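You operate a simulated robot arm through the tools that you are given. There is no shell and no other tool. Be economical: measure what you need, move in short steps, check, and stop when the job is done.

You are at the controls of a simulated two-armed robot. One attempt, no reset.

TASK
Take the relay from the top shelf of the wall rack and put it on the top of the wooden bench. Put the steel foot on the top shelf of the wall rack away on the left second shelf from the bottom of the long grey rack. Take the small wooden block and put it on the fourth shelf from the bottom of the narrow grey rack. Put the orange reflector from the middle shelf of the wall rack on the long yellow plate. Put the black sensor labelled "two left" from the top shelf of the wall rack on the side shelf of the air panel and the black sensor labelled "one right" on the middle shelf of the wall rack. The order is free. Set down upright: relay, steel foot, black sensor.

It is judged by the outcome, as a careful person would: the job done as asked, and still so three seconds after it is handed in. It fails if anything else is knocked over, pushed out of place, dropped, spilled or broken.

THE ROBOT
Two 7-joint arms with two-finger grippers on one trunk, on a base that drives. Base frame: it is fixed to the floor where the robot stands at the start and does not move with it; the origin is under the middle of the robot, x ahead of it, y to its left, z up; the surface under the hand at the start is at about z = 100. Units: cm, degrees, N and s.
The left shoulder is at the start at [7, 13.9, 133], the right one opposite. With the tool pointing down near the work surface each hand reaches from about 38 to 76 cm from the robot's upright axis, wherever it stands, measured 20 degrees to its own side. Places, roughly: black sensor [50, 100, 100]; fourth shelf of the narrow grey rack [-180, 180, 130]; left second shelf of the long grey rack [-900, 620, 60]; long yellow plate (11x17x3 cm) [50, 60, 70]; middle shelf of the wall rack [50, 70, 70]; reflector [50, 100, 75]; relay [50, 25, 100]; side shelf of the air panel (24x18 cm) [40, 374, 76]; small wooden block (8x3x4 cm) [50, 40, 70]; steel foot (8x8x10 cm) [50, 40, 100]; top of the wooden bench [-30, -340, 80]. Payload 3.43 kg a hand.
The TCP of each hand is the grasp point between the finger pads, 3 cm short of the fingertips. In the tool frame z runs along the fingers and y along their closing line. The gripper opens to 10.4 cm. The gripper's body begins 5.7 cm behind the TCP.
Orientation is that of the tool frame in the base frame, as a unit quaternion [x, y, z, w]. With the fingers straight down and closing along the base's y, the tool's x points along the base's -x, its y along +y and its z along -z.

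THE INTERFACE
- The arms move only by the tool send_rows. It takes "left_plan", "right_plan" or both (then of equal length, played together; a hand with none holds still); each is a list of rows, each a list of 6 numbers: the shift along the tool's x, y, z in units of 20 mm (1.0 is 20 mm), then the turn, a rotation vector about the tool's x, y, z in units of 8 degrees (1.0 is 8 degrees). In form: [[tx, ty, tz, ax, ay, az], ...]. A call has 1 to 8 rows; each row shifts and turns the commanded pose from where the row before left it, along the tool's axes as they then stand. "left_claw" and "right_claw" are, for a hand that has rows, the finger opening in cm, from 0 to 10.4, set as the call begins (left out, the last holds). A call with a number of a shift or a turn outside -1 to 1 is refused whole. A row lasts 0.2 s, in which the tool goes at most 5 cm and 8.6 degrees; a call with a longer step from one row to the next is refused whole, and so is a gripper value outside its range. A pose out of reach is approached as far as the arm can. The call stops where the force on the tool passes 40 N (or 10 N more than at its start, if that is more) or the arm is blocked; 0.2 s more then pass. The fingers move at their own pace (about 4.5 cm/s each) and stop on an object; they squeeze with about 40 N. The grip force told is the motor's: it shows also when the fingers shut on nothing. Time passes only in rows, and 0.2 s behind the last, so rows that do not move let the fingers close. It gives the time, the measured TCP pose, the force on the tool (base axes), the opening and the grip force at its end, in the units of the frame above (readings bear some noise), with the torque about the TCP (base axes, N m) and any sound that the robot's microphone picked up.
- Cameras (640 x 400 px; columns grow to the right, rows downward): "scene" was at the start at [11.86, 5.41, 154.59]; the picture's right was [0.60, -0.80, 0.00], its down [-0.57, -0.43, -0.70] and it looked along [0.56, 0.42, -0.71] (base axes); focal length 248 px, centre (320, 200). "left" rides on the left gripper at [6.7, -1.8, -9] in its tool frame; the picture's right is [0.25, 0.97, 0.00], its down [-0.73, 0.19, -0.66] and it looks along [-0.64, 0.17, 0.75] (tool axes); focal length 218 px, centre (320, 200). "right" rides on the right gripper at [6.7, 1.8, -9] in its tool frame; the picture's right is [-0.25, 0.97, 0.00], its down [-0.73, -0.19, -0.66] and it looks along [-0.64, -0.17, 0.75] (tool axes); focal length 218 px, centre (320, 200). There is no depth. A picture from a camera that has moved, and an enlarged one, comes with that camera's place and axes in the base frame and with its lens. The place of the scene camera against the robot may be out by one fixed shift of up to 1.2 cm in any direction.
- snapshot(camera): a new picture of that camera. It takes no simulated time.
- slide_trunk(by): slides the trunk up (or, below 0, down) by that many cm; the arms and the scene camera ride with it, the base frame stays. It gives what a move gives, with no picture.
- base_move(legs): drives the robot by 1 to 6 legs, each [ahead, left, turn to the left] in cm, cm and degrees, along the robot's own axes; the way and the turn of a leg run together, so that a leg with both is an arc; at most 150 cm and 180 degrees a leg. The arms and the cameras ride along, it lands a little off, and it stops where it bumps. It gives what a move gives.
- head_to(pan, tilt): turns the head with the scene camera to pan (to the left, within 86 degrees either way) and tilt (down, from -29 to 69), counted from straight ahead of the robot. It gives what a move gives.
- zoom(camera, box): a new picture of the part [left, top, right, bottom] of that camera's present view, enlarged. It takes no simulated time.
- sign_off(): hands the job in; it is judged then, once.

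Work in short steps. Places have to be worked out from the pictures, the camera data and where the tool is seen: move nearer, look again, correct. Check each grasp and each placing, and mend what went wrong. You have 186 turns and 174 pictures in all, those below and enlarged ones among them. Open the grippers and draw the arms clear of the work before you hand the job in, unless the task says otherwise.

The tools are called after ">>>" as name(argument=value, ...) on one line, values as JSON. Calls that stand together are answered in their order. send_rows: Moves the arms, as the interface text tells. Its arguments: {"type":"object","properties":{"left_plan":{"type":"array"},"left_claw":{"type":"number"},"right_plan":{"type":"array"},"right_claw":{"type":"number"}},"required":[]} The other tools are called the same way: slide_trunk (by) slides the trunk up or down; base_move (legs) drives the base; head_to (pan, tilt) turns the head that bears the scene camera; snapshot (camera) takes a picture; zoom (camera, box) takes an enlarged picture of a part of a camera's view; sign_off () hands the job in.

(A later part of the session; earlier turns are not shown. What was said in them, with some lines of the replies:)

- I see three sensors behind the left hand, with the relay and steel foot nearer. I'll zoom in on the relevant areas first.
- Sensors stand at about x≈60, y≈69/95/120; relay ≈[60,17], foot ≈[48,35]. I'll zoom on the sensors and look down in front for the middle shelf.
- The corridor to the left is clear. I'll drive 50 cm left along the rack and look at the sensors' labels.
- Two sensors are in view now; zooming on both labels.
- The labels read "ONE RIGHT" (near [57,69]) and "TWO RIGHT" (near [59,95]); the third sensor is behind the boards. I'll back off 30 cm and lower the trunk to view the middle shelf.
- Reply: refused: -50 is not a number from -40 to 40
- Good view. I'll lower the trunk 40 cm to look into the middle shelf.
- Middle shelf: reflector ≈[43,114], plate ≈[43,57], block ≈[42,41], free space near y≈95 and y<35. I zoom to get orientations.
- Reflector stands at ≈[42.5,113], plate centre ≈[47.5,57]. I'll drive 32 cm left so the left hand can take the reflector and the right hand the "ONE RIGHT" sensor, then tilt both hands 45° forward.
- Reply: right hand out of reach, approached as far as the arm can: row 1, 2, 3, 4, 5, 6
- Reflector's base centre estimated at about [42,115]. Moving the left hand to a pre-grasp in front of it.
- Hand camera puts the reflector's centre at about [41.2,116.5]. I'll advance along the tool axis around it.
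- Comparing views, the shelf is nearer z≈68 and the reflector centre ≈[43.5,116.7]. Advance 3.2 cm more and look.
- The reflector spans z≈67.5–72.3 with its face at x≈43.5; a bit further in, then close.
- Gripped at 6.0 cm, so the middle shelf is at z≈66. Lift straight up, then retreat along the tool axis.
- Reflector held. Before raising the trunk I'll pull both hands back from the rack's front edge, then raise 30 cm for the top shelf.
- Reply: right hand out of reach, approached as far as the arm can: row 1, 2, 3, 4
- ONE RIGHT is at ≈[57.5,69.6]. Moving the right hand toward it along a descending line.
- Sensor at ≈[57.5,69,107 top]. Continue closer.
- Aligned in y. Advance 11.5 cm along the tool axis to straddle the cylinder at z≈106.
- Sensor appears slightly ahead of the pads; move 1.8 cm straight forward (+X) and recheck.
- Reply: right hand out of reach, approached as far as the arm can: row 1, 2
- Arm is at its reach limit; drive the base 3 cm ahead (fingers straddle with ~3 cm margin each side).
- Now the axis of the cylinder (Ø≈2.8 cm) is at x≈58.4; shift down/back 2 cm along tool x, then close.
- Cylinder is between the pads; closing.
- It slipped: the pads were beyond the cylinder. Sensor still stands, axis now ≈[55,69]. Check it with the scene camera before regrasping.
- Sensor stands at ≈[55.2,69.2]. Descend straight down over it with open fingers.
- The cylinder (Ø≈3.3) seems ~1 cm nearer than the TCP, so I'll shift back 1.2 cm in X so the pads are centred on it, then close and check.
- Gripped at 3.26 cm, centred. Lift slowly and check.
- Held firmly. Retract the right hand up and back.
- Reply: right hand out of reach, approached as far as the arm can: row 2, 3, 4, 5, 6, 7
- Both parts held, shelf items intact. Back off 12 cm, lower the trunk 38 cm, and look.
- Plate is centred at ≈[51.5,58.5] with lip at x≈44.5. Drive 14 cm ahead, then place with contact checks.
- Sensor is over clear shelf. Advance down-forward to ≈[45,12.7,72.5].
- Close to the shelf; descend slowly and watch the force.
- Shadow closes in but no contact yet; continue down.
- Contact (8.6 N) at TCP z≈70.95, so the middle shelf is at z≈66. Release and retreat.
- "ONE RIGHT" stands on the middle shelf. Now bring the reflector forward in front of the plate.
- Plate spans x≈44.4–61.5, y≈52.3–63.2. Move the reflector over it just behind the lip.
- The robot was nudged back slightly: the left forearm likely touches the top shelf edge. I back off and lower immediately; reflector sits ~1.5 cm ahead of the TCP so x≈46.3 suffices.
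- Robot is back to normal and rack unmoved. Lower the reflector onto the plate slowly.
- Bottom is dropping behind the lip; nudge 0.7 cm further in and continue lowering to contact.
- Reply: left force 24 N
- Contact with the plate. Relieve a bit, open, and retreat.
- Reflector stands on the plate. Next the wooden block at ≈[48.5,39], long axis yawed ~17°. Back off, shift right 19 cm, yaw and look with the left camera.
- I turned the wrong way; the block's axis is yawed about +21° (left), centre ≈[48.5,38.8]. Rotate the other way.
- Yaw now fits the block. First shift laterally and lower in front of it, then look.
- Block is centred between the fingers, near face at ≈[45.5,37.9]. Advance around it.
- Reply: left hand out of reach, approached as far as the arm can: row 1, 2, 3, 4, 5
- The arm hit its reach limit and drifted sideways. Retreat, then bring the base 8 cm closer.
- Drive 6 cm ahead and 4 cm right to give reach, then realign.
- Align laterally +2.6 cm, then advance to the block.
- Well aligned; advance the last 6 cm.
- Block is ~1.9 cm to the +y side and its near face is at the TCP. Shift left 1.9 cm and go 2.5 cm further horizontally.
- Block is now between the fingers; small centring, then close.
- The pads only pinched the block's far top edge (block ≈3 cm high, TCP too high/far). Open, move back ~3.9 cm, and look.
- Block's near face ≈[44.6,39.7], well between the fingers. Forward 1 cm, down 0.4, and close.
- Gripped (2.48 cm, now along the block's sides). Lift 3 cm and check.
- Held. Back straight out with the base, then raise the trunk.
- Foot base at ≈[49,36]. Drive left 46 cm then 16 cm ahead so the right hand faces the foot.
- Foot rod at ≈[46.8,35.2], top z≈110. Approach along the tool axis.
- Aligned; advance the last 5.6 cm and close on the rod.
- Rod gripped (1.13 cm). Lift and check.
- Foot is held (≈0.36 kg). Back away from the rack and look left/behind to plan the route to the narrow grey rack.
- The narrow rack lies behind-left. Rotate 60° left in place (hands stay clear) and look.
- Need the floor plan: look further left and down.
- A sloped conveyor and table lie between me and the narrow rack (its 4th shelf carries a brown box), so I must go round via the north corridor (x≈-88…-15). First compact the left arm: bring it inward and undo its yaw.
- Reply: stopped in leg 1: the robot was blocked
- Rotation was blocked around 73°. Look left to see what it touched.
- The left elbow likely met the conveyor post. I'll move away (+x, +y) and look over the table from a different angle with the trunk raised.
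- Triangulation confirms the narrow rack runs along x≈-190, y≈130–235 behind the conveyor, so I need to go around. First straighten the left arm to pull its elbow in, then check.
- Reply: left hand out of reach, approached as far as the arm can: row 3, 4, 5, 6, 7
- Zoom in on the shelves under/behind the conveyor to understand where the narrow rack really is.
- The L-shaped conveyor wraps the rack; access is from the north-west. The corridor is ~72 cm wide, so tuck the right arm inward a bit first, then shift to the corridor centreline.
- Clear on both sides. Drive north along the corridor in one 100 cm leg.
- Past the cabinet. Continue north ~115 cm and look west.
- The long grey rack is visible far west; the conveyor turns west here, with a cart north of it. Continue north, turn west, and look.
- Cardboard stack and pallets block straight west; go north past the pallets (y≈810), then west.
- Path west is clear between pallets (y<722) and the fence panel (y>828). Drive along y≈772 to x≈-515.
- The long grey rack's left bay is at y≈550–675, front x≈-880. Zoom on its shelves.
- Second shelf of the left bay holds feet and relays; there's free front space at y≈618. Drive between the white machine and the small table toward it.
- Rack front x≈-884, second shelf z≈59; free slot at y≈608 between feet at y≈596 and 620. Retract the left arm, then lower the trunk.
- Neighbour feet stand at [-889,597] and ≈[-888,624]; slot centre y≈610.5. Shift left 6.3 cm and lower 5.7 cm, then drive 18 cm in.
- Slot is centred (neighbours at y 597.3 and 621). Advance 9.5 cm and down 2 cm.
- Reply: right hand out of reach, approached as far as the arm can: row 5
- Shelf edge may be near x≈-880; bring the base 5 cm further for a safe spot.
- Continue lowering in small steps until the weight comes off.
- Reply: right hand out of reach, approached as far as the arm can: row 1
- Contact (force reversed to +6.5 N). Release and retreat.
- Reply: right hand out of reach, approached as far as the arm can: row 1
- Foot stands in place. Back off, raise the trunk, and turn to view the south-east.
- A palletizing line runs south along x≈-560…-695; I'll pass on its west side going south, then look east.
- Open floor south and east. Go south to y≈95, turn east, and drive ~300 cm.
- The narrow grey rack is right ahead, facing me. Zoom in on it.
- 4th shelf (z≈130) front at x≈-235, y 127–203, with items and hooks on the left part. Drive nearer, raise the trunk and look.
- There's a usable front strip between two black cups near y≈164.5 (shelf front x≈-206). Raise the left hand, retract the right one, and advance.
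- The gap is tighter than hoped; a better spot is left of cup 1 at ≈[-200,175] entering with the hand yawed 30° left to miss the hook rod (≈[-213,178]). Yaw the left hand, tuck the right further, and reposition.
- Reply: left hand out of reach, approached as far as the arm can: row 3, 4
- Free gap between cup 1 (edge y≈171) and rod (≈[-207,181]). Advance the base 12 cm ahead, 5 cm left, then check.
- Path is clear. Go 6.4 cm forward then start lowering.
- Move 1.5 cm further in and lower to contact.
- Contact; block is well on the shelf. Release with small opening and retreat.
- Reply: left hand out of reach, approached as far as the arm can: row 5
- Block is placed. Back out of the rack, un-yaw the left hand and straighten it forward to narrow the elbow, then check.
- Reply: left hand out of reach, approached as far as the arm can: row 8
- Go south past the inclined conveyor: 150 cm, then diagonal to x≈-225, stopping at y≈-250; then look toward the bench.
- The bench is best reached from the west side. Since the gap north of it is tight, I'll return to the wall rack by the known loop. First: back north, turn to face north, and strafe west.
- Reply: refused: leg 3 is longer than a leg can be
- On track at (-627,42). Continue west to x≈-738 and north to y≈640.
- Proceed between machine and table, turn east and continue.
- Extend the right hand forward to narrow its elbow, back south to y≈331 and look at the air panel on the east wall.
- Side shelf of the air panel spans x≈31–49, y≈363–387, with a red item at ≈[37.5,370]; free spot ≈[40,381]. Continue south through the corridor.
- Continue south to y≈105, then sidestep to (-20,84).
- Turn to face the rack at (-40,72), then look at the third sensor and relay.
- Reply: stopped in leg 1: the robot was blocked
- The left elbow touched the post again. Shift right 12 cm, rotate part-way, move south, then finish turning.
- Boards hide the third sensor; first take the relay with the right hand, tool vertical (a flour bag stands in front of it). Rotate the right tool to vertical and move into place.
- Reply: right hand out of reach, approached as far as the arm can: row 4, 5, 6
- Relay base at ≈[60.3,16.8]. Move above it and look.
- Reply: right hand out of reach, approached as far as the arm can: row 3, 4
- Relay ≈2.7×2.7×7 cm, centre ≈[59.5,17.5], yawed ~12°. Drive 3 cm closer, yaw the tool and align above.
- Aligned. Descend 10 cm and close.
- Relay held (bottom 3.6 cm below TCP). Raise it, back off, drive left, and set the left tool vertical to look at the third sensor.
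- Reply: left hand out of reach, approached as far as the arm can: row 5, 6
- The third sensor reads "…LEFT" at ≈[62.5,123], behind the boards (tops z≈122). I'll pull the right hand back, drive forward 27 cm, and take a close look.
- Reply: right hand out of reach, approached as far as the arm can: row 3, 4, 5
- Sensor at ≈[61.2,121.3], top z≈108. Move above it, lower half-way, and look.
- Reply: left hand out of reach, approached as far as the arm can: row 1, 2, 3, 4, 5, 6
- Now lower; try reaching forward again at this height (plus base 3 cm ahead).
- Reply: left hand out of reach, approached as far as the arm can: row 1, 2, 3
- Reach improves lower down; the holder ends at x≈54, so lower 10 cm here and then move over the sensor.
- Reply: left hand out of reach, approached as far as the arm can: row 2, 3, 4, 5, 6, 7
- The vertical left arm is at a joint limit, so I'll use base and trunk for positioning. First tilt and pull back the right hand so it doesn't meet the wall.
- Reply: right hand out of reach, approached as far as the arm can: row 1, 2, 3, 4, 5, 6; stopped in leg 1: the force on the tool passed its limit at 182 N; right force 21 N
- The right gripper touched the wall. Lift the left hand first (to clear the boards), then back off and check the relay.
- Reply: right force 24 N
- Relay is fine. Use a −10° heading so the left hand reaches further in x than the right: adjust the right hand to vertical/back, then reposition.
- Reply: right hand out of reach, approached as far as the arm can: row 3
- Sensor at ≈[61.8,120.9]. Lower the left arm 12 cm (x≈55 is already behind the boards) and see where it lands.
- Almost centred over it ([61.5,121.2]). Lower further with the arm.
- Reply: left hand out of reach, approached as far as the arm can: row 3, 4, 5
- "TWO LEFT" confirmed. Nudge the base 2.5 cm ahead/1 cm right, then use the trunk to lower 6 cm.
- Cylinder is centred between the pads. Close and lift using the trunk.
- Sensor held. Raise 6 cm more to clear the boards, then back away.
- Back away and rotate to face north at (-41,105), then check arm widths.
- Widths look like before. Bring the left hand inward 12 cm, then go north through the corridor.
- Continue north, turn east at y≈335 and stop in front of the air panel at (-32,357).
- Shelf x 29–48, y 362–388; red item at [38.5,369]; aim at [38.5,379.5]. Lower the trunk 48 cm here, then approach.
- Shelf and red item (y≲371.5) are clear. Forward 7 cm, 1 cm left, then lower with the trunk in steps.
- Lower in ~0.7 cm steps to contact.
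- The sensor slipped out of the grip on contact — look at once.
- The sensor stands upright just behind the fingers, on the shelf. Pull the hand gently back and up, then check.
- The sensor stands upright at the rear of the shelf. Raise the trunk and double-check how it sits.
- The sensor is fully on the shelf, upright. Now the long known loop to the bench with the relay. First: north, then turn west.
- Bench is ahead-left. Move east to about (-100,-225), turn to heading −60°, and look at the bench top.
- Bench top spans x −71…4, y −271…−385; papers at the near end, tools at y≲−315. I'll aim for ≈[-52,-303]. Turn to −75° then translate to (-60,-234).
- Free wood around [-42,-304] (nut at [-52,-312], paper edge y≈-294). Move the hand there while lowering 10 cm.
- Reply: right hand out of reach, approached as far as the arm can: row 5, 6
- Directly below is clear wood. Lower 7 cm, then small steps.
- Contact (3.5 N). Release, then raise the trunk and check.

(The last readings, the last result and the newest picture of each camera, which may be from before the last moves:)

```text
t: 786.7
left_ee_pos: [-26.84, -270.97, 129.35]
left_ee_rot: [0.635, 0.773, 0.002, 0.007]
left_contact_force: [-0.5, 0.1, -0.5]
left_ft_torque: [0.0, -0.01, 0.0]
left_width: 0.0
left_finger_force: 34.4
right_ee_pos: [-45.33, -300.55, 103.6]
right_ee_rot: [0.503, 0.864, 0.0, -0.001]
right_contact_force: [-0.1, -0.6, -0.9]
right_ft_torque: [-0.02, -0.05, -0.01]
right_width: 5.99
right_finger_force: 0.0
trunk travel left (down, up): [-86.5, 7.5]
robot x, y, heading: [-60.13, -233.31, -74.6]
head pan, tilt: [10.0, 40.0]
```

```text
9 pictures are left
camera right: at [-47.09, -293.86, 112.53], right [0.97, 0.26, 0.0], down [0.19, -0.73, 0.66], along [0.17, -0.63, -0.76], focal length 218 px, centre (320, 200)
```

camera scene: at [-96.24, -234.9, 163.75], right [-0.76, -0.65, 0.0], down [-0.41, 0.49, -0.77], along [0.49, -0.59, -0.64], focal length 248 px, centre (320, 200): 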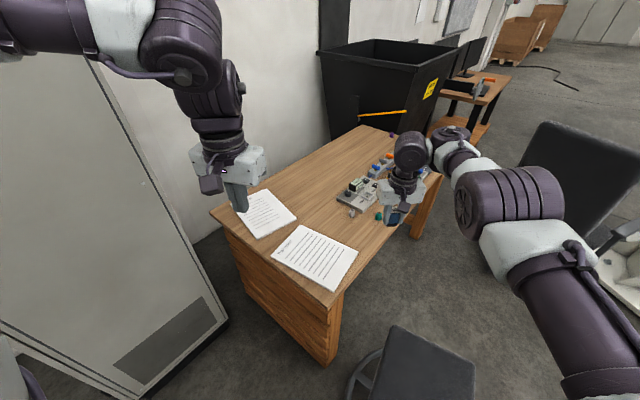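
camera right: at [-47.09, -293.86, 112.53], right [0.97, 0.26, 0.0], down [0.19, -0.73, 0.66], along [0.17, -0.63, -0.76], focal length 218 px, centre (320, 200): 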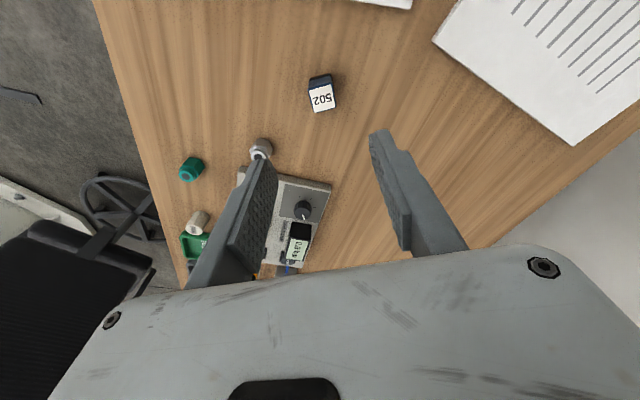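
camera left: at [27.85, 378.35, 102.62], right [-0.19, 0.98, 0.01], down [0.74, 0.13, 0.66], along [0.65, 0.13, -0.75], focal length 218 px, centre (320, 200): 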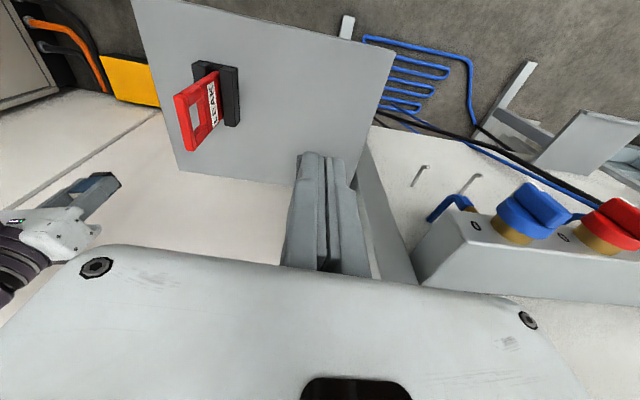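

Relay stands upright on the bench. Open the left gripper and draw away from the bench.

>>> base_move(legs=[[-20, -41, 0]])

>>> send_rows(left_plan=[[0, 0, 0, 0, 0, 0], [0, 0, 0, 0, 0, 0], [0, 0, 0, 0, 0, 0], [0, 0, 0, 0, 0, 0]], right_plan=[[0, 0, 0, 0, 0, 0], [0, 0, 0, 0, 0, 0], [0, 0, 0, 0, 0, 0], [0, 0, 0, 0, 0, 0]], left_claw=8, right_claw=8)

>>> snapshot(camera="scene")

```text
t: 789.5
left_ee_pos: [-71.35, -261.98, 129.22]
left_ee_rot: [0.635, 0.773, 0.002, 0.006]
left_contact_force: [0.0, 0.2, 0.3]
left_ft_torque: [-0.03, 0.03, 0.0]
left_width: 0.02
left_finger_force: 35.2
right_ee_pos: [-89.74, -291.58, 103.5]
right_ee_rot: [0.503, 0.864, 0.0, -0.003]
right_contact_force: [-0.3, -0.7, 0.2]
right_ft_torque: [0.0, 0.02, 0.0]
right_width: 6.02
right_finger_force: 0.0
trunk travel left (down, up): [-86.5, 7.5]
robot x, y, heading: [-105.23, -224.39, -74.4]
head pan, tilt: [10.0, 40.0]
```

```text
t: 790.5
left_ee_pos: [-71.46, -261.96, 129.25]
left_ee_rot: [0.635, 0.772, 0.001, 0.006]
left_contact_force: [0.2, 0.5, -0.1]
left_ft_torque: [0.02, -0.01, -0.01]
left_width: 7.98
left_finger_force: 0.2
right_ee_pos: [-90.13, -291.48, 103.61]
right_ee_rot: [0.503, 0.865, 0.0, -0.003]
right_contact_force: [0.1, -0.1, 1.1]
right_ft_torque: [-0.02, 0.02, 0.02]
right_width: 8.0
right_finger_force: 0.0
trunk travel left (down, up): [-86.5, 7.5]
robot x, y, heading: [-104.62, -224.49, -74.8]
head pan, tilt: [10.0, 40.0]
```

```text
8 pictures are left
camera scene: at [-99.57, -236.32, 159.35], right [-0.9, -0.43, 0.0], down [-0.28, 0.58, -0.77], along [0.33, -0.69, -0.64], focal length 248 px, centre (320, 200)
```

scene: 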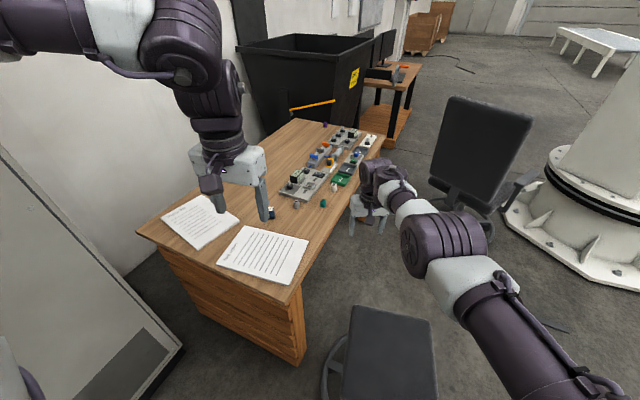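

The relay stands on the bench top, the arms are clear and both grippers are open. Every part is in its place, so I hand the job in.

>>> sign_off()

```text
The job is handed in.
```

I've put all six parts where you asked and handed the job in, with both grippers open and the arms drawn clear.

- **Relay:** upright on bare wood on the bench top, between the papers and the tools.
- **Steel foot:** upright on the left second shelf from the bottom of the long grey rack.
- **Wooden block:** on the fourth shelf from the bottom of the narrow grey rack.
- **Orange reflector:** standing on the long yellow plate.
- **Sensor "two left":** upright on the side shelf of the air panel, towards the back edge. It slipped out of the gripper as it touched down, but a close-up afterwards showed it standing fully on the shelf.
- **Sensor "one right":** upright on the middle shelf of the wall rack. It slipped on the first grasp and moved about 3 cm on the top shelf before I regrasped it.

The robot made some unplanned contact along the way:

- The right gripper pressed the wall behind the wall rack hard (the stop read 182 N) while holding the relay. The relay looked undamaged.
- The left arm apparently pressed lightly on the wall rack's top shelf edge once.
- The robot was blocked twice next to the conveyor, most likely by the left elbow against a post.

I saw nothing knocked over or shifted by these in the pictures I took.
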